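You operate a simulated robot arm through the tools that you are given. There is no shell and no other tool. Be economical: measure what you need, move in short steps, check, and stop when the job is done.

You are at the controls of a simulated two-armed robot. One attempt, no reset.

JOB
Wipe the lid of the deep container, latch it and put it away on the higher pull-out shelf.
Fine: the one on the bench top; use the blue pad and put it back; push the shelf back in; leave the low container beside it. Where these are worked on the way, their far stop is far enough and under half their travel is too little: higher pull-out shelf. What is to be rubbed or washed off counts as gone when no trace of it is left.
Where things are to end (x, y in the base frame): container within 0.12 m of [0.6, 1.33].

Only the result counts: the job must be done as asked and must still hold three seconds after the hand-in. Knocking over, shifting, dropping, spilling or breaking anything else fails it. A push-on lid holds only when it is set on centred and level and pressed home; a screw cap is set on level and turned clockwise until tight.

ROBOT AND FRAMES
Two 7-joint arms with two-finger parallel grippers on one trunk, on a base that drives. Base frame: it is fixed to the floor where the robot stands at the start and does not move with it; the origin is under the middle of the robot, x ahead of it, y to its left, z up. Units: m, rad, N and s.
The left shoulder is at the start at [0.05, 0.177, 1.204], the right one opposite. With the tool pointing down near the work surface each hand reaches from about 0.22 to 0.7 m from the robot's upright axis, wherever it stands, measured 20 degrees to its own side. Places, roughly: container [1, 1.25, 1]; higher pull-out shelf [0.7, 1.3, 1]; top of the higher pull-out shelf [0.7, 1.3, 1]. Payload 3.43 kg a hand.
The tool frame of a hand sits at the grasp point between the pads (the TCP): z along the fingers, y along the line on which they close. The tips reach 0.034 m beyond it. The gripper opens to 0.128 m. The fingers are 0.024 m wide and 0.012 m thick; the gripper's body (0.048 by 0.13 m) begins 0.096 m behind the TCP.
Orientation is told as [roll, pitch, yaw] about the base's x, y, z axes, in that order, counted from this pose: with the fingers straight down and closing along the base's y, the tool's x points along the base's -x, its y along +y and its z along -z.

CONTROLS
- The arms move only by the tool move_arm. It takes "left_deltas", "right_deltas" or both (then of equal length, played together; a hand with none holds still); each is a list of rows, each a list of 7 numbers: the shift along the tool's x, y, z in m, then the turn, a rotation vector about the tool's x, y, z in rad, then the gripper command, from -1 (shut) to 1 (fully open), values between in proportion. In form: [[x, y, z, ax, ay, az, claw], ...]. A call has 1 to 20 rows; each row is the pose to reach, as a shift and turn from the pose commanded when the call began, along the tool's axes at that moment. Rows are played at 5 a second. More than 0.05 m and 0.15 rad between two rows, or a gripper value outside its range, and nothing of the call is played. Where a pose cannot be reached the arm comes as near as it can. A force on the tool above 90 N (or 10 N above the force at the start of the call, whichever is more), or a blocked arm, ends the call early, and 0.2 s more pass. Each finger travels about 0.108 m/s and halts on what it meets, pressing with about 41 N; the grip force reading is that of the motor and also rises with nothing between the fingers. The clock runs only during rows and for 0.2 s after the last one: add rows that repeat a pose to give the fingers time. It gives the time, the measured TCP pose, the force on the tool (base axes), the opening and the grip force at its end, in the units of the frame above (readings bear some noise), with the torque about the TCP (base axes, N m) and any sound that the robot's microphone picked up, and new pictures: "pictures" is both (left out), scene, wrist or none (wrist: the cameras of the hands that moved).
- Cameras (640 x 400 px; columns grow to the right, rows downward): "scene" is now at [0.1599, 0.0241, 1.3849]; the picture's right is [0.22, -0.98, 0.00], its down [-0.39, -0.09, -0.92] and it looks along [0.90, 0.20, -0.40] (base axes); focal length 214 px, centre (320, 200). "left" rides on the left gripper at [0.076, 0.011, -0.16] in its tool frame; the picture's right is [-0.15, 0.99, 0.00], its down [-0.88, -0.13, -0.46] and it looks along [-0.45, -0.07, 0.89] (tool axes); focal length 234 px, centre (320, 200). "right" rides on the right gripper at [0.076, -0.011, -0.16] in its tool frame; the picture's right is [0.15, 0.99, 0.00], its down [-0.88, 0.13, -0.46] and it looks along [-0.45, 0.07, 0.89] (tool axes); focal length 234 px, centre (320, 200).
- raise_lower(by): slides the trunk up (or, below 0, down) by that many m; the arms and the scene camera ride with it, the base frame stays. It gives what a move gives, with no picture.
- drive_base(legs): drives the robot by 1 to 6 legs, each [ahead, turn to the left] in m and rad, along the robot's own axes; the way and the turn of a leg run together, so that a leg with both is an arc; at most 1.5 m and 3.142 rad a leg. The arms and the cameras ride along, it lands a little off, and it stops where it bumps. It gives what a move gives, and a new picture of the scene camera.
- head_to(pan, tilt): turns the head with the scene camera to pan (to the left, within 1.396 rad either way) and tilt (down, from -0.506 to 1.204), counted from straight ahead of the robot. It gives what a move gives, and a new picture of the scene camera.
- locate(camera, pixels): for up to 12 pixels [column, row] of the newest picture of that camera ("zoom" is the newest enlarged one), the place [x, y, z] in the base frame of the surface seen there, good to about 0.003 m. It takes no simulated time.
- zoom(camera, box): a new picture of the part [left, top, right, bottom] of that camera's present view, enlarged. It takes no simulated time.
- sign_off(): hands the job in; it is judged then, once.

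Go step by step. Measure first, check grasps and placings, and put right what went wrong. The budget is 80 turns and 260 pictures, counting those below and the enlarged ones. Unless the task says otherwise, let go and move clear before handing in, and close with one line.

The tools are called after "Call:" as name(argument=value, ...) on one line, values as JSON. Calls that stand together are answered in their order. move_arm: Moves the arms, as the interface text tells. Its arguments: {"type":"object","properties":{"left_deltas":{"type":"array"},"right_deltas":{"type":"array"},"pictures":{"type":"string","enum":["both","scene","wrist","none"]}},"required":[]} The other tools are called the same way: raise_lower (by) slides the trunk up or down; drive_base (legs) drives the base; head_to (pan, tilt) turns the head that bears the scene camera; locate (camera, pixels) gives the place of the surface under pixels of a picture; zoom (camera, box) takes an enlarged picture of a part of a camera's view; sign_off () hands the job in.

At the start:

```text
time: 0.0
left_ee_pos: [0.2178, 0.3034, 1.3049]
left_orientation: [-0.001, -0.001, -0.001]
left_ft_force: [0.0, -0.1, -0.1]
left_wrist_torque: [-0.01, 0.04, 0.01]
left_finger_gap: 0.1279
left_grip_force: 0.1
right_ee_pos: [0.3005, 0.0502, 1.2724]
right_orientation: [-0.001, 0.001, 0.0]
right_ft_force: [0.3, 0.2, -0.3]
right_wrist_torque: [-0.02, 0.0, 0.0]
right_finger_gap: 0.1281
right_grip_force: 0.0
trunk travel left (down, up): [-0.375, 0.026]
robot x, y, heading: [-0.0025, 0.0022, -0.003]
head pan, tilt: [0.222, 0.407]
```

scene: 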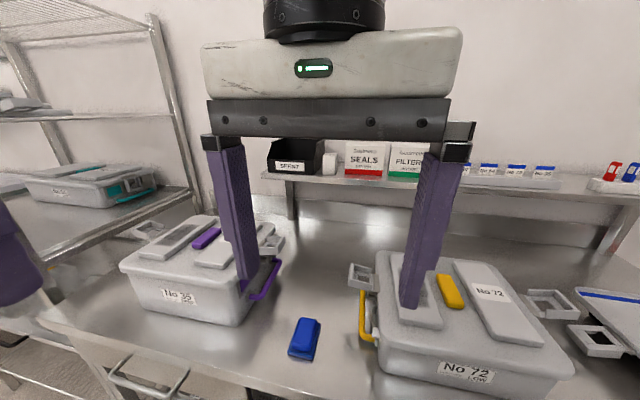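
right: 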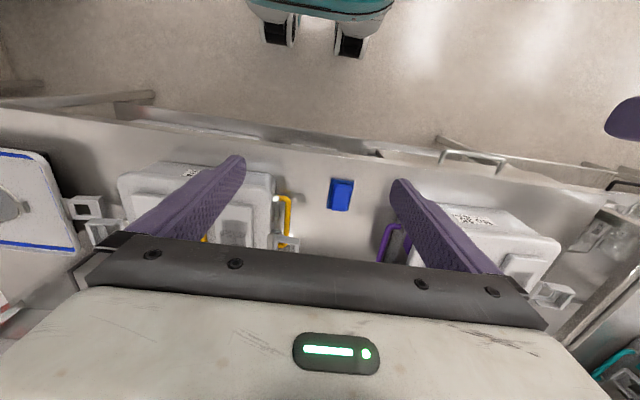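
left: 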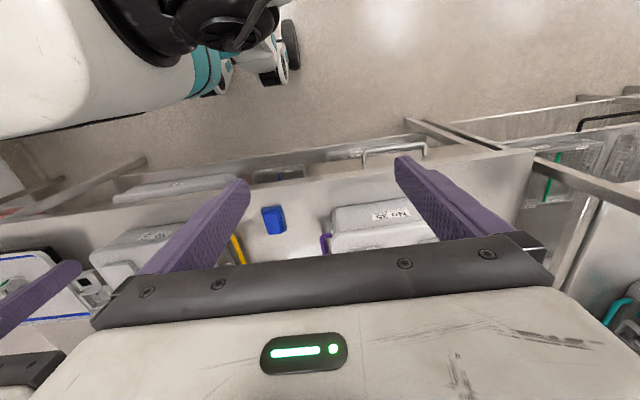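

The right gripper blocks the scene view: I see two containers (No 35 at 190,280; No 72 at 470,320) and a blue pad at (304,338). I'll look around by head and measure.

Call:
locate(camera="scene", pixels=[[305, 325], [304, 355], [130, 265], [240, 300], [155, 225], [385, 260], [560, 375], [470, 370], [280, 370], [160, 300], [450, 290], [205, 238]])

Call:
head_to(pan=1.0, tilt=0.4)

Call:
zoom(camera="scene", box=[0, 0, 640, 400])

```text
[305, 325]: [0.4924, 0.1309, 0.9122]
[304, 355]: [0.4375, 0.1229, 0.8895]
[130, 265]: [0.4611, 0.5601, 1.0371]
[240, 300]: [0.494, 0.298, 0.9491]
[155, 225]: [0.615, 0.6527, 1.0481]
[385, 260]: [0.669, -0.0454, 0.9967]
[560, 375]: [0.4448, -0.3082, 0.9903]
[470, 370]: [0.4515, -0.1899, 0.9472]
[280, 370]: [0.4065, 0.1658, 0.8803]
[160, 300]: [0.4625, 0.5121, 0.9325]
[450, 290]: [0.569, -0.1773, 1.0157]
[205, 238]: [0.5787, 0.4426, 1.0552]
```

```text
time: 1.1
left_ee_pos: [0.2168, 0.3032, 1.3051]
left_orientation: [0.0, 0.0, 0.0]
left_ft_force: [-0.8, 0.5, -0.4]
left_wrist_torque: [0.02, 0.03, 0.0]
left_finger_gap: 0.128
left_grip_force: 0.1
right_ee_pos: [0.3008, 0.0496, 1.2722]
right_orientation: [0.001, 0.0, 0.0]
right_ft_force: [0.4, 0.8, -0.5]
right_wrist_torque: [-0.03, -0.01, 0.01]
right_finger_gap: 0.1282
right_grip_force: 0.1
trunk travel left (down, up): [-0.375, 0.026]
robot x, y, heading: [-0.0003, 0.0009, -0.001]
head pan, tilt: [1.0, 0.4]
```

scene: 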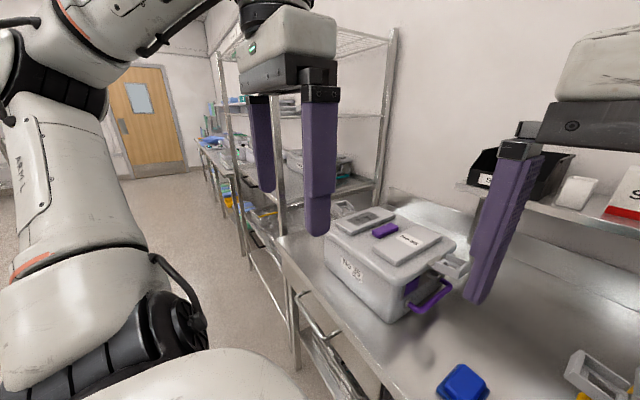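

```text
1.00 times, centred on (320, 200) of scene
```

zoom: 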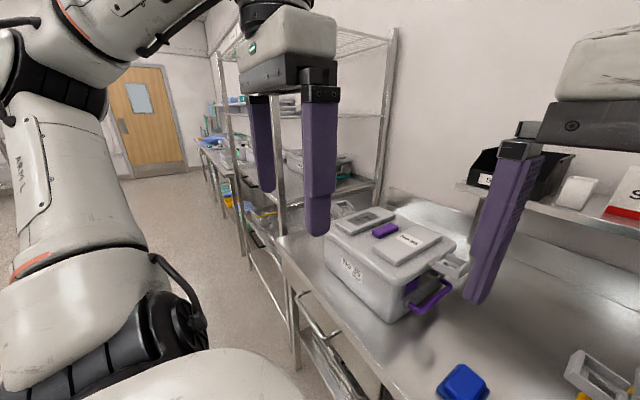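

Container No 35 looks the deeper one (top z≈1.05 vs 1.0). I zoom on it, and on the rack behind it.

Call:
zoom(camera="scene", box=[270, 180, 494, 320])

Call:
zoom(camera="scene", box=[190, 80, 414, 220])

Call:
locate(camera="scene", pixels=[[326, 240], [388, 322], [335, 250], [389, 290], [455, 235], [430, 300], [455, 262], [385, 230], [370, 205], [330, 150], [375, 185], [300, 370]])

```text
2.86 times, centred on (382, 250) of scene
```

zoom: 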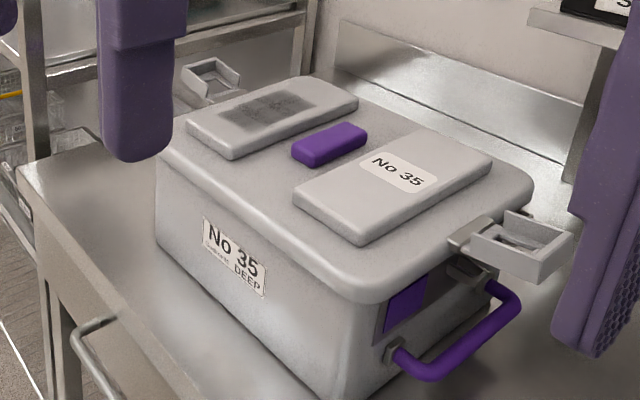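

```text
2.86 times, centred on (302, 150) of scene
```

zoom: 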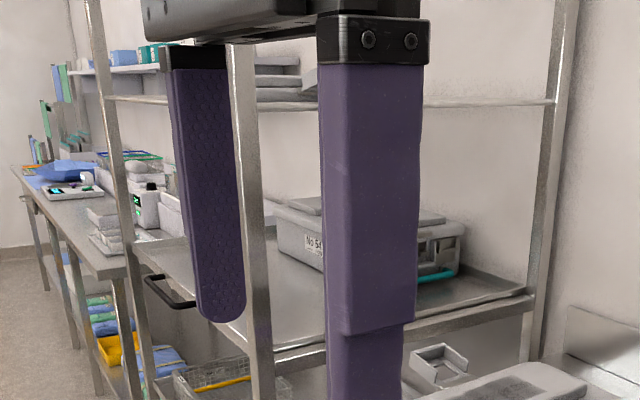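

```text
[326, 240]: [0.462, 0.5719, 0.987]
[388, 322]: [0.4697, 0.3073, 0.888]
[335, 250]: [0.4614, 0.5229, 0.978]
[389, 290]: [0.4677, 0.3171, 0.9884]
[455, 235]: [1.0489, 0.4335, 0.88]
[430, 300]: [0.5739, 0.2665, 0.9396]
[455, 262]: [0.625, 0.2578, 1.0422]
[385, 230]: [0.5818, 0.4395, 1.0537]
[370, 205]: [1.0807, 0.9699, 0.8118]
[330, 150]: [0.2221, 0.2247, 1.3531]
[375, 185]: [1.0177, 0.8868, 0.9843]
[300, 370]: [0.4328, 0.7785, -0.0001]
```

The label reads "No 35 DEEP"; the lid has a dark smudge on its left plateau, and both end latches (flaps) are open outward. I measure the rack and the details of the container.

Call:
locate(camera="scene", pixels=[[241, 180], [251, 181], [280, 220], [225, 130], [285, 170], [350, 190], [372, 183], [383, 130], [290, 156], [300, 165], [352, 174], [275, 200]])

Call:
zoom(camera="scene", box=[390, 230, 486, 290])

Call:
locate(camera="zoom", pixels=[[120, 30], [300, 160], [200, 200], [440, 100], [510, 210], [390, 300], [330, 330], [420, 340], [250, 380], [330, 250], [60, 320], [100, 370]])

```text
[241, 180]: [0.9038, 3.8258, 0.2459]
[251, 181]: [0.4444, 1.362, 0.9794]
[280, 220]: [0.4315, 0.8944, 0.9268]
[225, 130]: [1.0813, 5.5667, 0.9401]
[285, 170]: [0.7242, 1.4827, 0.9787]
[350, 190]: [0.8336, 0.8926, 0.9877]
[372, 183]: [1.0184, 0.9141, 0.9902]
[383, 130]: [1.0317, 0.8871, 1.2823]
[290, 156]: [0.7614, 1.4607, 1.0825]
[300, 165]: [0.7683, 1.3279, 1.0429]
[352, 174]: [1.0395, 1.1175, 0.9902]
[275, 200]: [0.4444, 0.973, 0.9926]
```

```text
6.67 times, centred on (438, 260) of scene
```

zoom: 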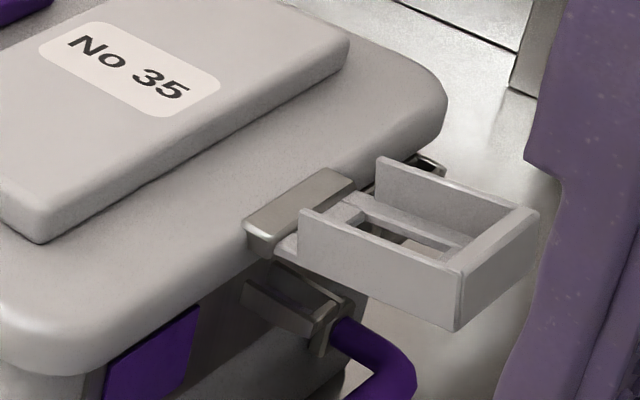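

```text
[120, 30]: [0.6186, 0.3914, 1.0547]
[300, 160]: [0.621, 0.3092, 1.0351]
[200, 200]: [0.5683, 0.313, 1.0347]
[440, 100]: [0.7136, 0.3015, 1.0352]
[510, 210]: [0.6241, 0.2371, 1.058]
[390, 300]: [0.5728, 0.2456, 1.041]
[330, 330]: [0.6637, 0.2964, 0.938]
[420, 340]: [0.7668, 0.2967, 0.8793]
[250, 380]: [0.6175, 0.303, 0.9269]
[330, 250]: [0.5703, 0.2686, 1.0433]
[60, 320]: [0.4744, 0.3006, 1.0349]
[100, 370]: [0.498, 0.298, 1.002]
```

The deep container spans x 0.46–0.72, y 0.30–0.57, lid z 1.035 with plateaus at 1.055. Now I look closely at the pad and the smudge.

Call:
zoom(camera="scene", box=[320, 195, 416, 255])

Call:
locate(camera="zoom", pixels=[[120, 110], [210, 70], [300, 90], [340, 120], [200, 160], [50, 130], [130, 180], [340, 60], [430, 100], [360, 200], [440, 170], [570, 250]])

Call:
head_to(pan=0.35, tilt=0.7)

```text
6.67 times, centred on (368, 225) of scene
```

zoom: 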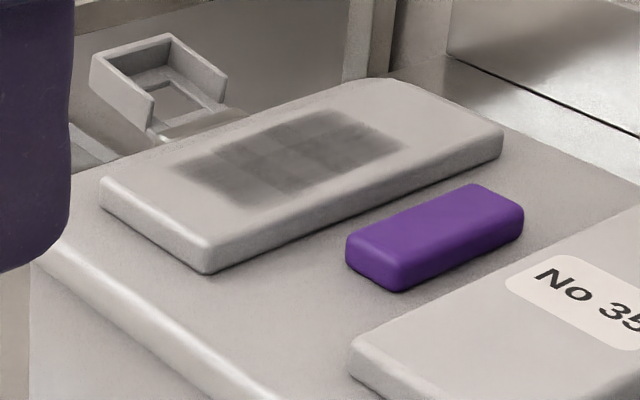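

```text
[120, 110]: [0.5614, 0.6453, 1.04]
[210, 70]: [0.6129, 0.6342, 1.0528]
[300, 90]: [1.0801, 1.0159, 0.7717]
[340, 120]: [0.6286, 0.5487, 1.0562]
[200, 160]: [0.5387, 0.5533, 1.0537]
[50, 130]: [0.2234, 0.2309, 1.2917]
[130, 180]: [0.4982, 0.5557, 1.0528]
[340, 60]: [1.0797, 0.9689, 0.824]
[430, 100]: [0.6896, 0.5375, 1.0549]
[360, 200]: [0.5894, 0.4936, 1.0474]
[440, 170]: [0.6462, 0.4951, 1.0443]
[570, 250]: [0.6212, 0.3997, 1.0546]
```

```text
time: 2.1
left_ee_pos: [0.2174, 0.3026, 1.305]
left_orientation: [0.001, 0.0, 0.001]
left_ft_force: [-1.0, 0.2, -0.3]
left_wrist_torque: [0.0, 0.01, -0.02]
left_finger_gap: 0.128
left_grip_force: 0.0
right_ee_pos: [0.3056, 0.0485, 1.2704]
right_orientation: [-0.004, 0.0, 0.003]
right_ft_force: [39.5, -46.4, -32.1]
right_wrist_torque: [8.35, 3.68, 4.9]
right_finger_gap: 0.1281
right_grip_force: 0.0
trunk travel left (down, up): [-0.375, 0.026]
robot x, y, heading: [0.0038, -0.0009, 0.003]
head pan, tilt: [0.351, 0.7]
```

scene: 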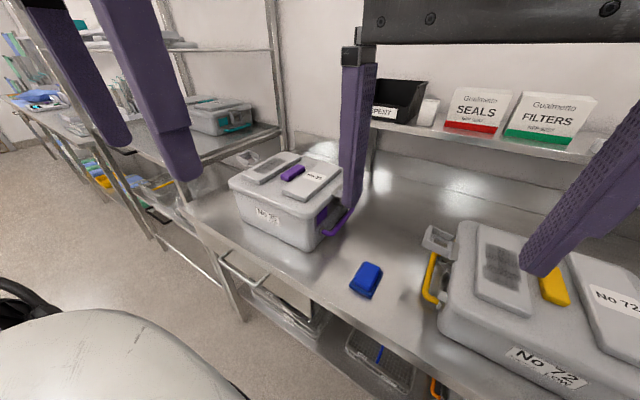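

The right hand reads a contact force after the head turn (it is near the head), so I move it away from the head, and measure the bench edge and pad.

Call:
move_arm(right_deltas=[[-0.03, -0.03, 0.02, 0, 0, 0, 1], [-0.05, -0.06, 0.04, 0, 0, 0, 1]], pictures="scene")

Call:
zoom(camera="scene", box=[190, 200, 430, 350])

Call:
locate(camera="scene", pixels=[[350, 287], [372, 298], [383, 270], [362, 264], [370, 278], [300, 290], [400, 355], [240, 277], [270, 240], [375, 300], [340, 380], [232, 262]])

```text
time: 2.8
left_ee_pos: [0.2172, 0.301, 1.3058]
left_orientation: [-0.001, -0.001, 0.001]
left_ft_force: [-0.2, 0.1, 0.1]
left_wrist_torque: [0.02, 0.0, 0.01]
left_finger_gap: 0.1282
left_grip_force: 0.2
right_ee_pos: [0.3505, -0.0095, 1.2335]
right_orientation: [0.001, -0.002, 0.001]
right_ft_force: [-0.1, 0.5, 0.0]
right_wrist_torque: [-0.01, -0.03, 0.01]
right_finger_gap: 0.1279
right_grip_force: 0.1
trunk travel left (down, up): [-0.375, 0.026]
robot x, y, heading: [0.0011, 0.0013, -0.004]
head pan, tilt: [0.351, 0.7]
```

scene: 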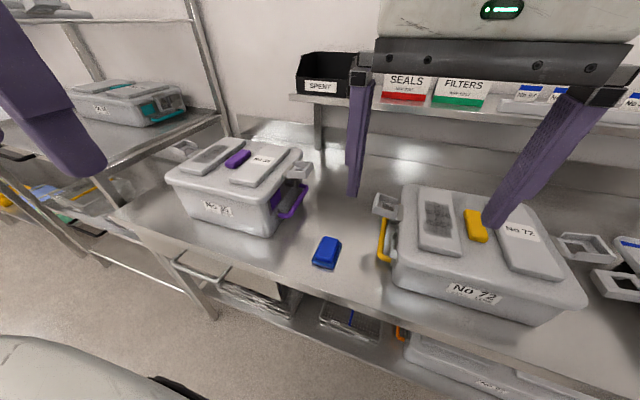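

```text
2.67 times, centred on (310, 275) of scene
```

zoom: 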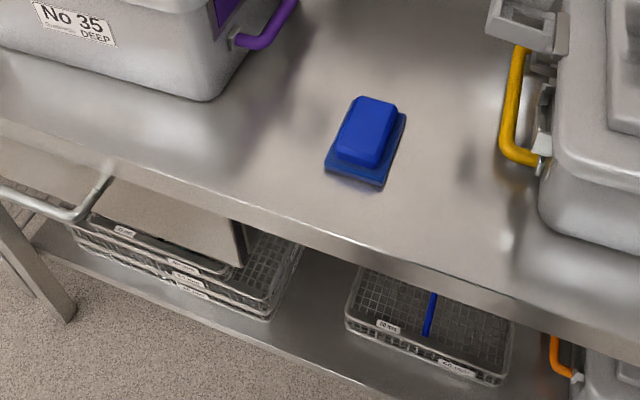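

```text
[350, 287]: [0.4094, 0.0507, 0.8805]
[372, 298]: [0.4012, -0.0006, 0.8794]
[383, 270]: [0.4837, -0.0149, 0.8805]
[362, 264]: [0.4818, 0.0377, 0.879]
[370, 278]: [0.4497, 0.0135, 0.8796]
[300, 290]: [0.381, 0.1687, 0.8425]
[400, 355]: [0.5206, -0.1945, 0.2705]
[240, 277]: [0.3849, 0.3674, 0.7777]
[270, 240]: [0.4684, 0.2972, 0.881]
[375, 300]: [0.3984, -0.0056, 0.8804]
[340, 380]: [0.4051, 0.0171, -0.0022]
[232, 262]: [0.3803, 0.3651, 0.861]
```

Bench edge is x≈0.38; the pad lies near the middle between containers. I drive to about (0.1, 0.43) so both hands reach pad, lid and both latches.

Call:
drive_base(legs=[[0, 1.57], [0.43, 0], [0, -1.57], [0.1, 0]])

Call:
head_to(pan=0.0, tilt=0.8)

```text
time: 13.8
left_ee_pos: [0.3075, 0.7301, 1.305]
left_orientation: [0.001, 0.001, 0.012]
left_ft_force: [-0.9, -0.8, -1.0]
left_wrist_torque: [0.04, -0.02, -0.02]
left_finger_gap: 0.1279
left_grip_force: 0.0
right_ee_pos: [0.4449, 0.4197, 1.2335]
right_orientation: [-0.001, 0.0, 0.012]
right_ft_force: [0.9, -0.2, -0.1]
right_wrist_torque: [0.01, 0.05, 0.01]
right_finger_gap: 0.128
right_grip_force: 0.1
trunk travel left (down, up): [-0.375, 0.026]
robot x, y, heading: [0.0955, 0.4252, 0.008]
head pan, tilt: [0.351, 0.7]
```

scene: 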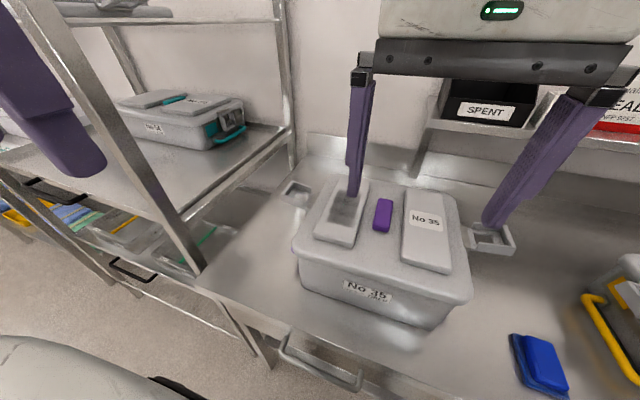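

```text
time: 14.6
left_ee_pos: [0.3077, 0.7314, 1.3066]
left_orientation: [0.001, -0.001, 0.012]
left_ft_force: [0.1, -0.3, -0.2]
left_wrist_torque: [-0.01, -0.01, 0.01]
left_finger_gap: 0.128
left_grip_force: 0.1
right_ee_pos: [0.4439, 0.421, 1.233]
right_orientation: [-0.001, 0.0, 0.013]
right_ft_force: [-0.6, -0.3, -0.1]
right_wrist_torque: [0.01, -0.01, 0.01]
right_finger_gap: 0.1282
right_grip_force: 0.0
trunk travel left (down, up): [-0.375, 0.026]
robot x, y, heading: [0.0925, 0.425, 0.013]
head pan, tilt: [0.0, 0.799]
```

scene: 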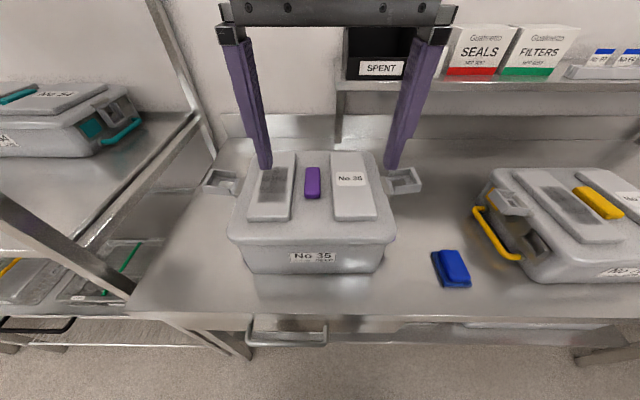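

Good view. I zoom on the pad and the lid to get exact coordinates.

Call:
zoom(camera="scene", box=[400, 230, 512, 300])

Call:
locate(camera="zoom", pixels=[[190, 190], [230, 310], [225, 325], [395, 320], [365, 180], [380, 270], [205, 120], [365, 110], [240, 250], [400, 250], [300, 140], [310, 250]])

Call:
zoom(camera="scene", box=[200, 140, 424, 280])

Call:
locate(camera="zoom", pixels=[[170, 90], [170, 170], [245, 90], [245, 170], [140, 225], [255, 225], [160, 45], [280, 45], [90, 280], [550, 280], [500, 40], [320, 120]])

```text
5.71 times, centred on (456, 265) of scene
```

zoom: 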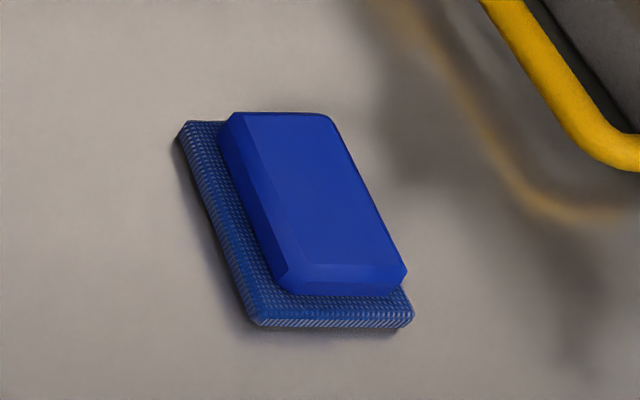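

```text
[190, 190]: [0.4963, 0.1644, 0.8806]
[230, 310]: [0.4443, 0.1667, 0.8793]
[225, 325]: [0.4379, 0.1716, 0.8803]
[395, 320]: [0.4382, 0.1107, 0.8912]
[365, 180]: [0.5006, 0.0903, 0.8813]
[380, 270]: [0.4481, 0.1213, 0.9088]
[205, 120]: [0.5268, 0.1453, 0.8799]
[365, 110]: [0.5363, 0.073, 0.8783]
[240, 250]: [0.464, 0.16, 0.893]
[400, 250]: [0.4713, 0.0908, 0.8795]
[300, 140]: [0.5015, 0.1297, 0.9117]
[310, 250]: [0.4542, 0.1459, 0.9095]
```

```text
2.86 times, centred on (312, 210) of scene
```

zoom: 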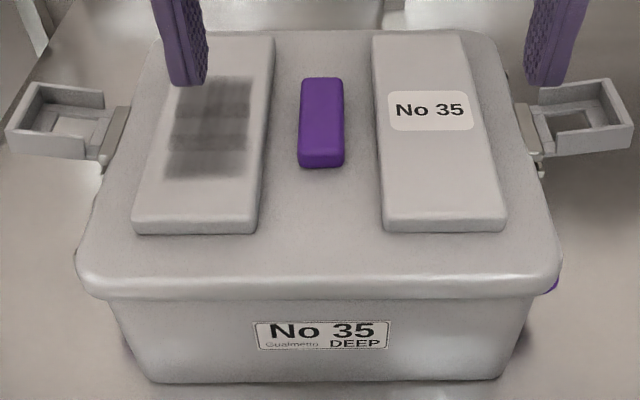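

```text
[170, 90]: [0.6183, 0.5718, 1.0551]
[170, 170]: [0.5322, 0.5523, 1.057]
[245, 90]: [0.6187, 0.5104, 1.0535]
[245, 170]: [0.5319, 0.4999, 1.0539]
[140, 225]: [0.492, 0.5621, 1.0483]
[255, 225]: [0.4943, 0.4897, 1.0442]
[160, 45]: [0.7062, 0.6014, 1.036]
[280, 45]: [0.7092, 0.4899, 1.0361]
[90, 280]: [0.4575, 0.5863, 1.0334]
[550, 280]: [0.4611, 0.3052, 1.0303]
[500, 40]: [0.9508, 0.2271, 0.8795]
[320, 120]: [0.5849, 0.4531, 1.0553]
```

Smudge spans x 0.525–0.625, y 0.50–0.572 on the plateau z 1.055. I measure the pad's handle edges for its yaw.

Call:
zoom(camera="scene", box=[400, 230, 512, 300])

Call:
locate(camera="zoom", pixels=[[250, 120], [292, 260], [322, 120], [396, 265], [318, 190], [187, 130], [250, 305], [262, 318], [405, 315], [285, 200], [350, 180], [340, 285]])

```text
5.71 times, centred on (456, 265) of scene
```

zoom: 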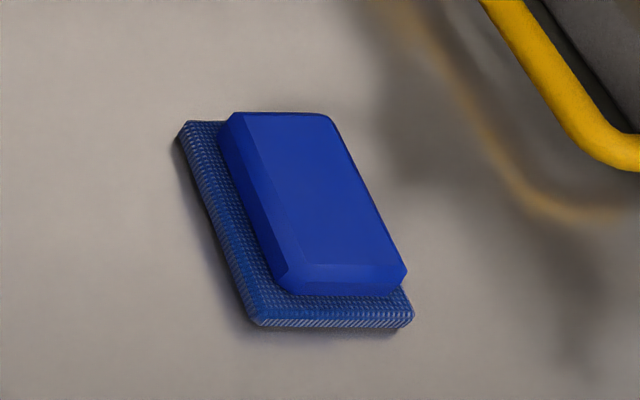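

```text
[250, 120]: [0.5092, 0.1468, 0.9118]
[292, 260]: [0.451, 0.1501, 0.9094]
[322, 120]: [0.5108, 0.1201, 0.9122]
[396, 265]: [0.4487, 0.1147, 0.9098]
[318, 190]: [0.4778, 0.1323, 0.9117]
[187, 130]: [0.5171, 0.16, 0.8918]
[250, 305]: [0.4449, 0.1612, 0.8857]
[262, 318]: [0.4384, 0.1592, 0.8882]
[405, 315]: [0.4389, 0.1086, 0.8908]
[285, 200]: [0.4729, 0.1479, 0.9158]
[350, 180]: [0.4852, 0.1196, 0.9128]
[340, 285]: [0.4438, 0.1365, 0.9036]
```

Pad: yaw ≈0, handle centre (0.479, 0.133), width ≈0.037, top z 0.912. I move the right hand above it with narrowed fingers.

Call:
move_arm(right_deltas=[[-0.006, -0.048, 0, 0, 0, 0, 0.2], [-0.012, -0.096, 0, 0, 0, 0, 0.2], [-0.018, -0.144, 0, 0, 0, 0, 0.2], [-0.024, -0.192, 0.01, 0, 0, 0, 0.2], [-0.03, -0.24, 0.03, 0, 0, 0, 0.2], [-0.031, -0.288, 0.05, 0, 0, 0.013, 0.2], [-0.031, -0.288, 0.1, 0, 0, 0.013, 0.2], [-0.031, -0.288, 0.15, 0, 0, 0.013, 0.2], [-0.031, -0.288, 0.2, 0, 0, 0.013, 0.2], [-0.031, -0.288, 0.23, 0, 0, 0.013, 0.2], [-0.031, -0.288, 0.23, 0, 0, 0.013, 0.2]])

```text
refused: row 5 steps farther than a row can; nothing moved
```

Call:
move_arm(right_deltas=[[-0.006, -0.045, 0, 0, 0, 0, 0.2], [-0.012, -0.09, 0, 0, 0, 0, 0.2], [-0.018, -0.135, 0, 0, 0, 0, 0.2], [-0.024, -0.18, 0.01, 0, 0, 0, 0.2], [-0.028, -0.22, 0.03, 0, 0, 0, 0.2], [-0.03, -0.26, 0.05, 0, 0, 0.01, 0.2], [-0.031, -0.288, 0.085, 0, 0, 0.013, 0.2], [-0.031, -0.288, 0.13, 0, 0, 0.013, 0.2], [-0.031, -0.288, 0.17, 0, 0, 0.013, 0.2], [-0.031, -0.288, 0.21, 0, 0, 0.013, 0.2], [-0.031, -0.288, 0.24, 0, 0, 0.013, 0.2], [-0.031, -0.288, 0.24, 0, 0, 0.013, 0.2]])

```text
time: 17.2
left_ee_pos: [0.3073, 0.7308, 1.3052]
left_orientation: [0.0, -0.001, 0.013]
left_ft_force: [0.3, -0.2, 0.4]
left_wrist_torque: [-0.02, -0.01, -0.03]
left_finger_gap: 0.1281
left_grip_force: 0.1
right_ee_pos: [0.4794, 0.1334, 0.9912]
right_orientation: [0.0, -0.003, -0.001]
right_ft_force: [-0.3, -0.3, -0.2]
right_wrist_torque: [-0.02, 0.02, 0.0]
right_finger_gap: 0.0766
right_grip_force: 0.0
trunk travel left (down, up): [-0.375, 0.026]
robot x, y, heading: [0.0944, 0.4251, 0.011]
head pan, tilt: [0.0, 0.799]
```

scene: 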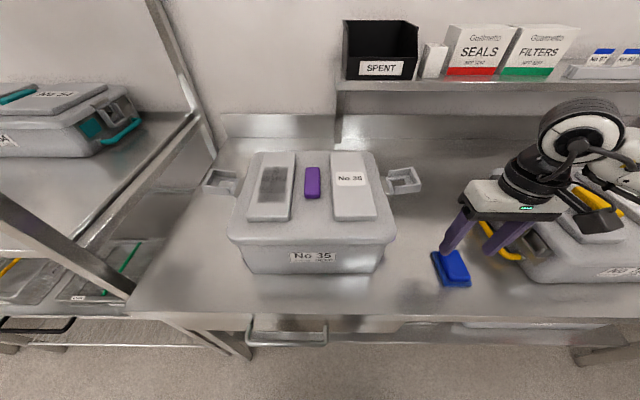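
right: 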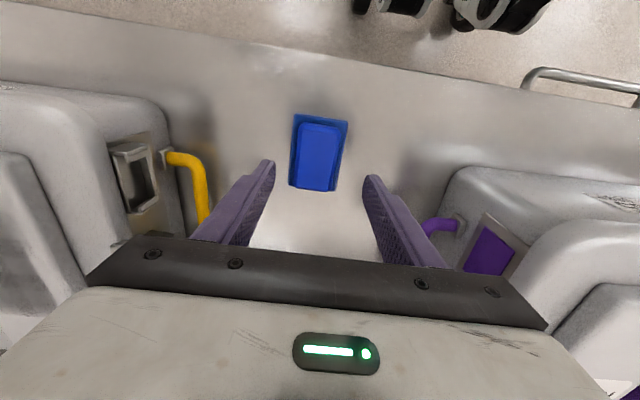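

Aligned over the pad. Descend to TCP z≈0.929 and close.

Call:
move_arm(right_deltas=[[0, 0, 0.035, 0, 0, 0, 0.2], [0, 0, 0.062, 0, 0, 0, 0.2], [0, 0, 0.062, 0, 0, 0, 0.2], [0, 0, 0.062, 0, 0, 0, -1], [0, 0, 0.062, 0, 0, 0, -1], [0, 0, 0.062, 0, 0, 0, -1]])

```text
time: 18.6
left_ee_pos: [0.3075, 0.7295, 1.3048]
left_orientation: [0.002, 0.0, 0.012]
left_ft_force: [-0.2, 0.3, 0.1]
left_wrist_torque: [0.0, -0.01, 0.0]
left_finger_gap: 0.1278
left_grip_force: 0.0
right_ee_pos: [0.4798, 0.1322, 0.9311]
right_orientation: [-0.001, -0.001, 0.001]
right_ft_force: [0.1, -0.2, -0.2]
right_wrist_torque: [-0.02, 0.01, -0.02]
right_finger_gap: 0.0426
right_grip_force: 41.0
trunk travel left (down, up): [-0.375, 0.026]
robot x, y, heading: [0.0964, 0.4257, 0.012]
head pan, tilt: [0.0, 0.799]
```

scene: 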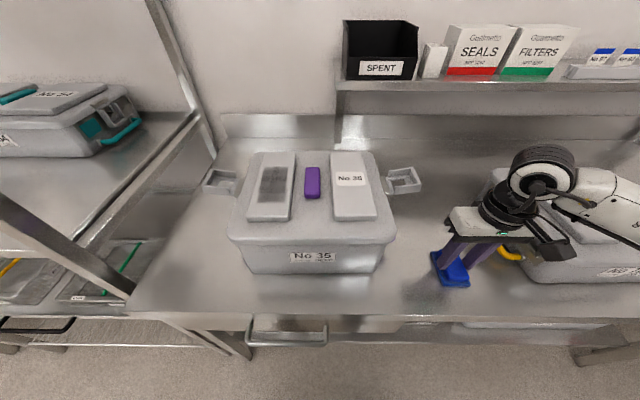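
right: 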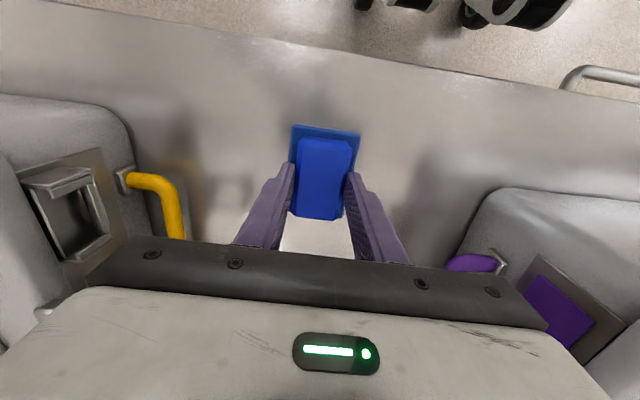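

Pad gripped (gap 0.043). Lift and carry it above the smudge centre.

Call:
move_arm(right_deltas=[[0, 0, -0.045, 0, 0, 0, -1], [0, 0, -0.09, 0, 0, 0, -1], [0, 0, -0.135, 0, 0, 0, -1], [0, 0, -0.18, 0, 0, 0, -1], [0, 0, -0.225, 0, 0, 0, -1], [-0.01, 0.045, -0.225, 0, 0, 0, -1], [-0.02, 0.09, -0.225, 0, 0, 0, -1], [-0.03, 0.135, -0.225, 0, 0, 0, -1], [-0.04, 0.18, -0.225, 0, 0, 0, -1], [-0.05, 0.225, -0.225, 0, 0, 0, -1], [-0.06, 0.27, -0.225, 0, 0, 0, -1], [-0.07, 0.315, -0.225, 0, 0, 0, -1], [-0.08, 0.36, -0.225, 0, 0, 0, -1], [-0.095, 0.402, -0.225, 0, 0, 0, -1], [-0.095, 0.402, -0.225, 0, 0, 0, -1]])

```text
time: 21.8
left_ee_pos: [0.3071, 0.7296, 1.3061]
left_orientation: [-0.002, 0.0, 0.013]
left_ft_force: [-0.3, -0.9, 0.5]
left_wrist_torque: [0.02, -0.01, 0.0]
left_finger_gap: 0.128
left_grip_force: 0.0
right_ee_pos: [0.576, 0.5359, 1.157]
right_orientation: [0.0, -0.001, 0.001]
right_ft_force: [0.3, -0.1, -0.7]
right_wrist_torque: [0.03, 0.0, -0.02]
right_finger_gap: 0.043
right_grip_force: 40.9
trunk travel left (down, up): [-0.375, 0.026]
robot x, y, heading: [0.0942, 0.4226, 0.015]
head pan, tilt: [0.0, 0.799]
```

scene: 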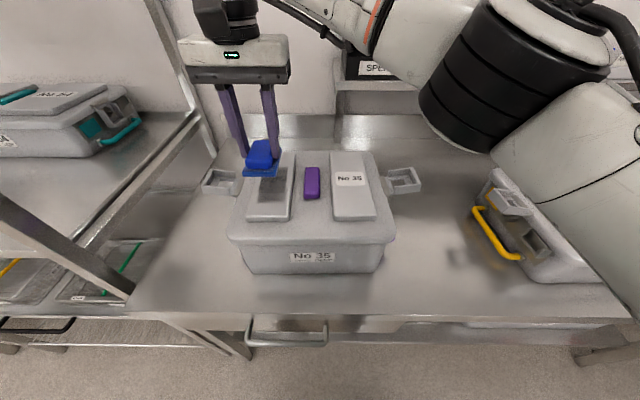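
right: 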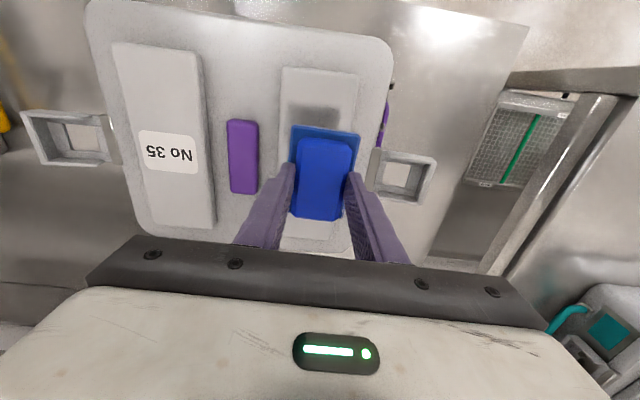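

Positioned over the smudge. Descend to contact, about 3 mm press.

Call:
move_arm(right_deltas=[[0, 0, 0.03, 0, 0, 0, -1], [0, 0, 0.046, 0, 0, 0, -1], [0, 0, 0.051, 0, 0, 0, -1], [0, 0, 0.053, 0, 0, 0, -1], [0, 0, 0.053, 0, 0, 0, -1]], pictures="none")

```text
time: 23.0
left_ee_pos: [0.3064, 0.7314, 1.3062]
left_orientation: [0.0, -0.002, 0.012]
left_ft_force: [-0.8, 0.0, -0.5]
left_wrist_torque: [0.04, -0.02, 0.01]
left_finger_gap: 0.1283
left_grip_force: 0.0
right_ee_pos: [0.5742, 0.537, 1.1048]
right_orientation: [0.004, -0.003, -0.002]
right_ft_force: [2.0, 1.5, 15.3]
right_wrist_torque: [-0.09, 0.16, 0.03]
right_finger_gap: 0.0428
right_grip_force: 41.3
trunk travel left (down, up): [-0.375, 0.026]
robot x, y, heading: [0.0958, 0.425, 0.012]
head pan, tilt: [0.0, 0.799]
```

Contact at 15 N. Now rub back and forth in three overlapping lanes.

Call:
move_arm(right_deltas=[[-0.025, 0, 0, 0, 0, 0, -1], [-0.045, 0, 0, 0, 0, 0, -1], [-0.01, 0, 0, 0, 0, 0, -1], [0.025, 0, 0, 0, 0, 0, -1], [0.045, 0, 0, 0, 0, 0, -1], [0.045, 0.018, 0, 0, 0, 0, -1], [0.01, 0.018, 0, 0, 0, 0, -1], [-0.025, 0.018, 0, 0, 0, 0, -1], [-0.045, 0.018, 0, 0, 0, 0, -1], [-0.045, -0.018, 0, 0, 0, 0, -1], [-0.01, -0.018, 0, 0, 0, 0, -1], [0.025, -0.018, 0, 0, 0, 0, -1], [0.045, -0.018, 0, 0, 0, 0, -1], [0.01, 0, 0, 0, 0, 0, -1], [-0.025, 0, 0, 0, 0, 0, -1], [-0.045, 0, 0, 0, 0, 0, -1], [0, 0, 0, 0, 0, 0, -1]], pictures="none")

Call:
move_arm(right_deltas=[[0, 0, -0.04, 0, 0, 0, -1], [0, -0.045, -0.05, 0, 0, 0, -1], [0, -0.09, -0.05, 0, 0, 0, -1], [0, -0.135, -0.05, 0, 0, 0, -1]], pictures="scene")

Call:
zoom(camera="scene", box=[216, 140, 344, 220])

```text
time: 26.6
left_ee_pos: [0.3067, 0.7292, 1.3047]
left_orientation: [0.001, -0.001, 0.012]
left_ft_force: [-0.4, -0.2, -0.5]
left_wrist_torque: [0.05, 0.01, 0.0]
left_finger_gap: 0.1282
left_grip_force: 0.0
right_ee_pos: [0.5717, 0.5345, 1.1034]
right_orientation: [0.001, 0.001, -0.001]
right_ft_force: [-0.2, -0.6, -0.9]
right_wrist_torque: [0.02, -0.02, -0.02]
right_finger_gap: 0.0429
right_grip_force: 40.6
right hand out of reach, approached as far as the arm can: row 9
trunk travel left (down, up): [-0.375, 0.026]
robot x, y, heading: [0.0928, 0.4293, 0.01]
head pan, tilt: [0.0, 0.799]
```

```text
time: 27.6
left_ee_pos: [0.307, 0.7301, 1.3056]
left_orientation: [0.002, 0.001, 0.013]
left_ft_force: [-0.5, -0.5, 0.6]
left_wrist_torque: [0.06, 0.0, 0.01]
left_finger_gap: 0.1281
left_grip_force: 0.1
right_ee_pos: [0.5737, 0.3955, 1.154]
right_orientation: [0.002, -0.001, 0.0]
right_ft_force: [-1.0, -0.1, -0.5]
right_wrist_torque: [0.02, 0.03, 0.03]
right_finger_gap: 0.0427
right_grip_force: 41.0
trunk travel left (down, up): [-0.375, 0.026]
robot x, y, heading: [0.0921, 0.4234, 0.013]
head pan, tilt: [0.0, 0.799]
```

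scene: 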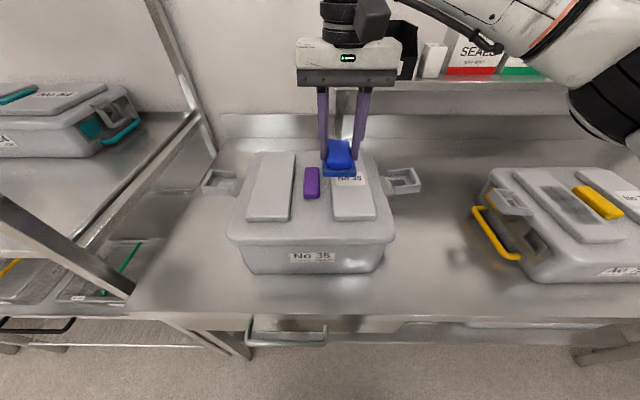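

```text
5.00 times, centred on (280, 180) of scene
```

zoom: 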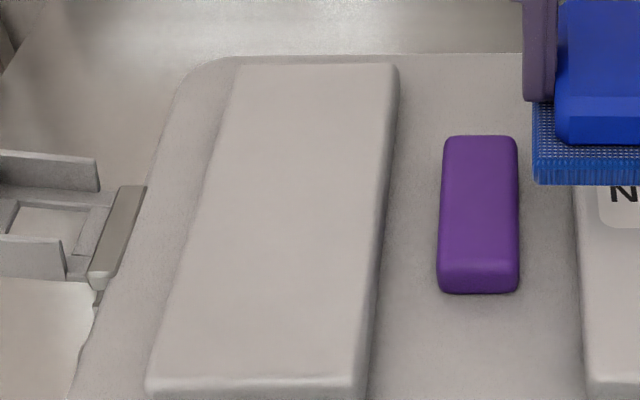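

The lid is clean. Return the pad to its place at (0.479, 0.133).

Call:
move_arm(right_deltas=[[0.015, -0.044, 0, 0, 0, 0, -1], [0.03, -0.088, 0, 0, 0, 0, -1], [0.045, -0.132, 0, 0, 0, 0, -1], [0.06, -0.176, 0, 0, 0, 0, -1], [0.075, -0.22, 0, 0, 0, 0, -1], [0.095, -0.262, 0, 0, 0, 0, -1], [0.095, -0.262, 0.045, 0, 0, 0, -1], [0.095, -0.262, 0.09, 0, 0, 0, -1], [0.095, -0.262, 0.135, 0, 0, 0, -1], [0.095, -0.262, 0.18, 0, 0, 0, -1], [0.095, -0.262, 0.205, 0, 0, 0, -1], [0.095, -0.262, 0.218, 0, 0, 0, -1], [0.095, -0.262, 0.222, 0, 0, 0, -1], [0.095, -0.262, 0.222, 0, 0, 0, -1]], pictures="wrist")

```text
time: 30.6
left_ee_pos: [0.3089, 0.7297, 1.3052]
left_orientation: [0.0, 0.001, 0.012]
left_ft_force: [0.4, 1.1, 0.2]
left_wrist_torque: [-0.01, -0.04, 0.01]
left_finger_gap: 0.1281
left_grip_force: 0.1
right_ee_pos: [0.4778, 0.1386, 0.9318]
right_orientation: [-0.001, 0.0, -0.002]
right_ft_force: [0.3, -0.8, 0.0]
right_wrist_torque: [0.02, 0.0, 0.01]
right_finger_gap: 0.0427
right_grip_force: 41.1
trunk travel left (down, up): [-0.375, 0.026]
robot x, y, heading: [0.0915, 0.4245, 0.015]
head pan, tilt: [0.0, 0.799]
```

right: 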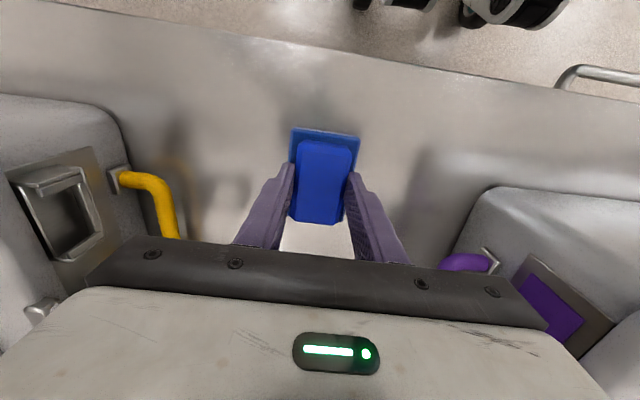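

Slightly off in y (5 mm); I correct, lower until contact, then release.

Call:
move_arm(right_deltas=[[0, -0.005, 0, 0, 0, 0, -1], [0, -0.005, 0.002, 0, 0, 0, -1], [0, -0.005, 0.004, 0, 0, 0, -1], [0, -0.005, 0.004, 0, 0, 0, -1]], pictures="none")

```text
time: 31.6
left_ee_pos: [0.3067, 0.731, 1.3063]
left_orientation: [0.0, -0.001, 0.011]
left_ft_force: [0.1, -0.1, 0.1]
left_wrist_torque: [0.01, 0.0, 0.03]
left_finger_gap: 0.128
left_grip_force: 0.1
right_ee_pos: [0.4789, 0.135, 0.9292]
right_orientation: [0.001, 0.0, -0.002]
right_ft_force: [0.4, -0.1, 6.9]
right_wrist_torque: [-0.07, -0.24, -0.01]
right_finger_gap: 0.0427
right_grip_force: 41.0
trunk travel left (down, up): [-0.375, 0.026]
robot x, y, heading: [0.0898, 0.4254, 0.012]
head pan, tilt: [0.0, 0.799]
```

Contact at 7 N. Release and lift, then view.

Call:
move_arm(right_deltas=[[0, 0, 0, 0, 0, 0, 0.1], [0, 0, 0, 0, 0, 0, 0.1], [0, 0, -0.04, 0, 0, 0, 0.1], [0, 0, -0.085, 0, 0, 0, 0.1], [0, 0, -0.13, 0, 0, 0, 0.1], [0, 0, -0.17, 0, 0, 0, 0.1], [0, 0.0, -0.21, 0, 0, 0, 0.1]])

Call:
zoom(camera="right", box=[380, 80, 640, 260])

Call:
zoom(camera="scene", box=[340, 140, 468, 220])

Call:
locate(camera="zoom", pixels=[[235, 145], [355, 135], [260, 260], [405, 240], [240, 180], [330, 180], [330, 250], [210, 195], [235, 250], [300, 240], [395, 190], [290, 145]])

```text
time: 33.2
left_ee_pos: [0.3058, 0.7303, 1.3051]
left_orientation: [-0.001, -0.002, 0.013]
left_ft_force: [-1.2, 0.0, 0.1]
left_wrist_torque: [0.01, -0.01, 0.0]
left_finger_gap: 0.128
left_grip_force: 0.1
right_ee_pos: [0.4784, 0.13, 1.1387]
right_orientation: [0.0, 0.001, 0.0]
right_ft_force: [-0.4, -0.1, 0.4]
right_wrist_torque: [-0.02, 0.03, 0.01]
right_finger_gap: 0.0701
right_grip_force: 0.1
trunk travel left (down, up): [-0.375, 0.026]
robot x, y, heading: [0.1, 0.422, 0.01]
head pan, tilt: [0.0, 0.799]
```

scene: 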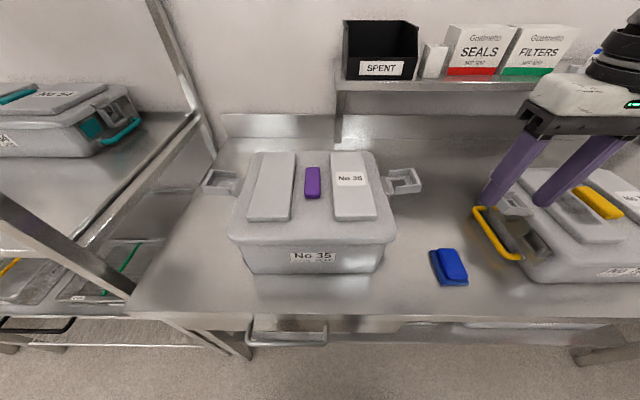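
right: 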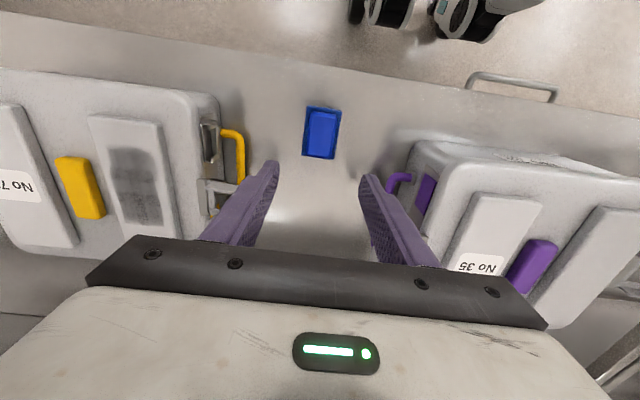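

```text
2.22 times, centred on (510, 170) of right
```

zoom: 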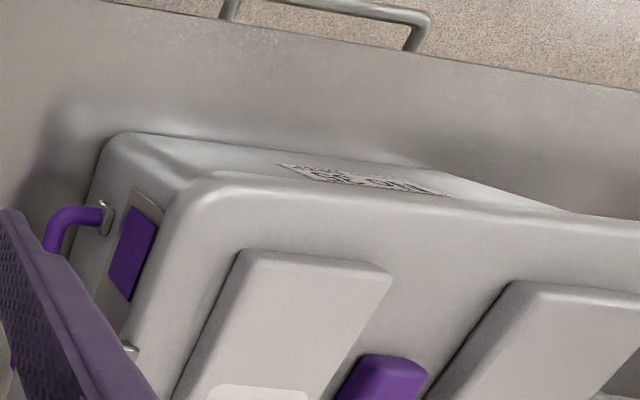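

```text
5.00 times, centred on (404, 180) of scene
```

zoom: 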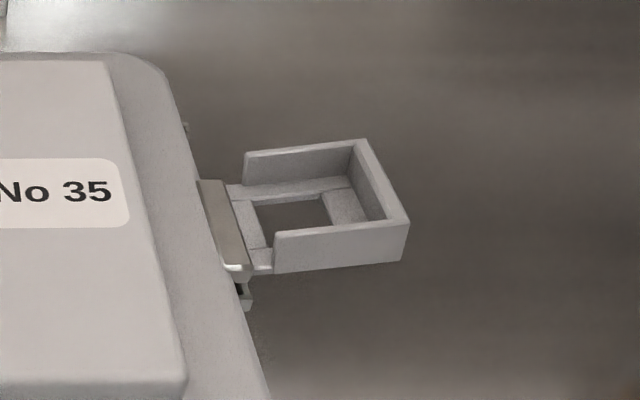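

```text
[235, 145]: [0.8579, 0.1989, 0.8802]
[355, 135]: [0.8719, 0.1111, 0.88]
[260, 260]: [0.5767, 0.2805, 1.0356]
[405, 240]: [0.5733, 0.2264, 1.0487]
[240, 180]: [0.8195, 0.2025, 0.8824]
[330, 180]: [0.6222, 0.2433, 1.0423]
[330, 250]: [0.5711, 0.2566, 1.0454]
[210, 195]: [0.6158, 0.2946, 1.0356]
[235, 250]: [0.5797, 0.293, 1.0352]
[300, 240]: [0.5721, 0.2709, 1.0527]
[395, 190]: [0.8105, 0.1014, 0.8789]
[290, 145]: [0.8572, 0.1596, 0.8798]
```

Pad is back in place, freed. The right flap spans x 0.571–0.63, y 0.227–0.292; I measure the left flap too so I can close both symmetrically.

Call:
zoom(camera="scene", box=[190, 150, 270, 200])

Call:
locate(camera="zoom", pixels=[[130, 160], [110, 200], [110, 290], [120, 330], [250, 330], [340, 310], [320, 230], [380, 200], [350, 330], [230, 150], [260, 300], [150, 140]])

```text
8.00 times, centred on (230, 175) of scene
```

zoom: 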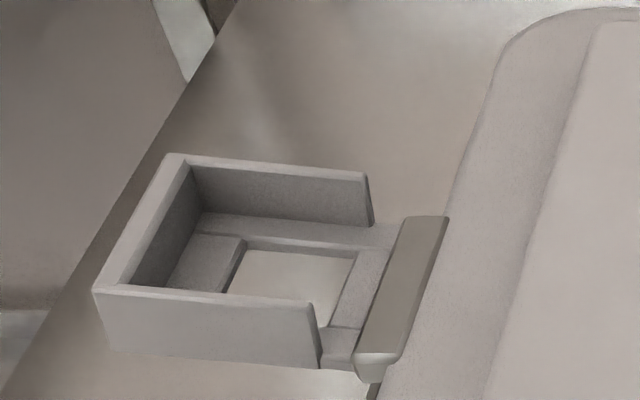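

```text
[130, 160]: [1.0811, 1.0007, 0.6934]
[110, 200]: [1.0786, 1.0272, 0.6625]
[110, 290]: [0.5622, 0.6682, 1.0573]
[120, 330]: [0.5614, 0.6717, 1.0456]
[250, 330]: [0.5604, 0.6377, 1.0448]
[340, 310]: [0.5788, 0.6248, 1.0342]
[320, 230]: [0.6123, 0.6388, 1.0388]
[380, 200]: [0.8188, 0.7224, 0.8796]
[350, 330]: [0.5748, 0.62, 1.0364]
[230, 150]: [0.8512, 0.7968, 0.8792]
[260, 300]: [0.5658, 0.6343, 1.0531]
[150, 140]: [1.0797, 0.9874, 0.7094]
```

Left flap: outer edge y≈0.67, x centre 0.59. I bring both hands, fingers shut, above the outer edges of the flaps.

Call:
move_arm(left_deltas=[[-0.035, -0.009, 0.01, 0, 0, 0, -1], [-0.07, -0.018, 0.02, 0, 0, 0, -1], [-0.105, -0.027, 0.04, 0, 0, 0, -1], [-0.14, -0.036, 0.06, 0, 0, 0, -1], [-0.175, -0.045, 0.085, 0, 0, 0, -1], [-0.21, -0.054, 0.11, 0, 0, 0, -1], [-0.245, -0.063, 0.135, 0, 0, 0.006, -1], [-0.282, -0.0704, 0.155, 0, 0, 0.012, -1], [-0.282, -0.0704, 0.155, 0, 0, 0.012, -1]], right_deltas=[[-0.015, 0.013, -0.011, 0, 0, 0, -1], [-0.03, 0.026, -0.011, 0, 0, 0, -1], [-0.045, 0.039, -0.011, 0, 0, 0, -1], [-0.06, 0.052, -0.011, 0, 0, 0, -1], [-0.075, 0.065, -0.011, 0, 0, 0, -1], [-0.09, 0.078, -0.011, 0, 0, 0, -1], [-0.105, 0.091, -0.011, 0, 0, 0, -1], [-0.1216, 0.105, -0.011, 0, 0, 0, -1], [-0.1216, 0.105, -0.011, 0, 0, 0, -1]])

```text
time: 35.2
left_ee_pos: [0.5909, 0.6658, 1.1493]
left_orientation: [-0.001, -0.002, 0.0]
left_ft_force: [0.2, -0.1, -0.3]
left_wrist_torque: [0.01, -0.04, 0.01]
left_finger_gap: 0.0001
left_grip_force: 32.7
right_ee_pos: [0.6015, 0.2377, 1.1506]
right_orientation: [0.002, -0.003, -0.001]
right_ft_force: [-0.7, 0.4, 1.5]
right_wrist_torque: [0.03, -0.02, 0.01]
right_finger_gap: 0.0
right_grip_force: 33.1
trunk travel left (down, up): [-0.375, 0.026]
robot x, y, heading: [0.0936, 0.4269, 0.009]
head pan, tilt: [0.0, 0.799]
```

scene: 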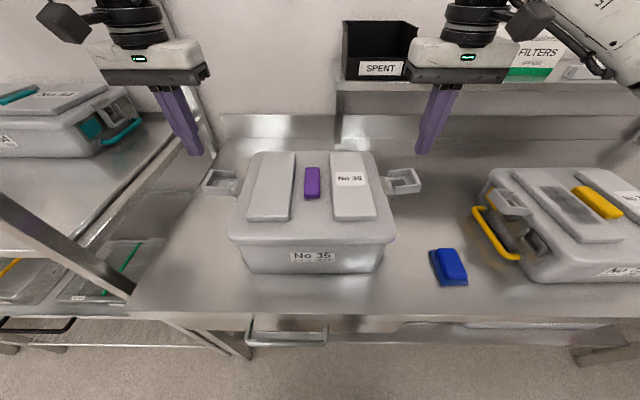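
right: 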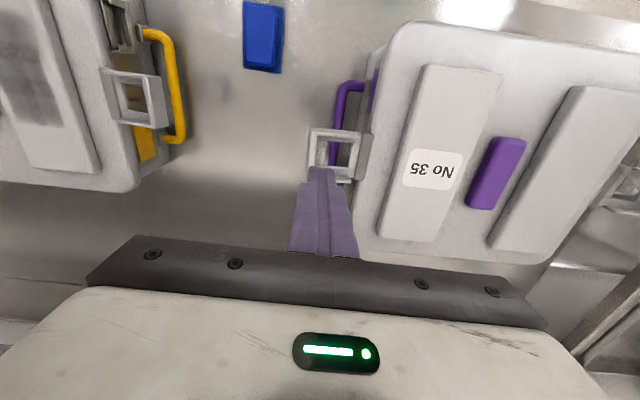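
left: 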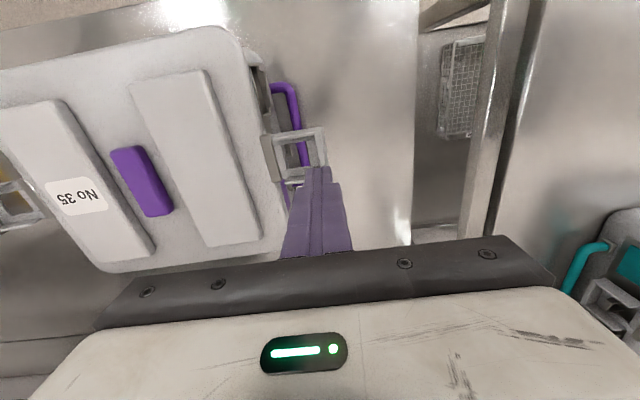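

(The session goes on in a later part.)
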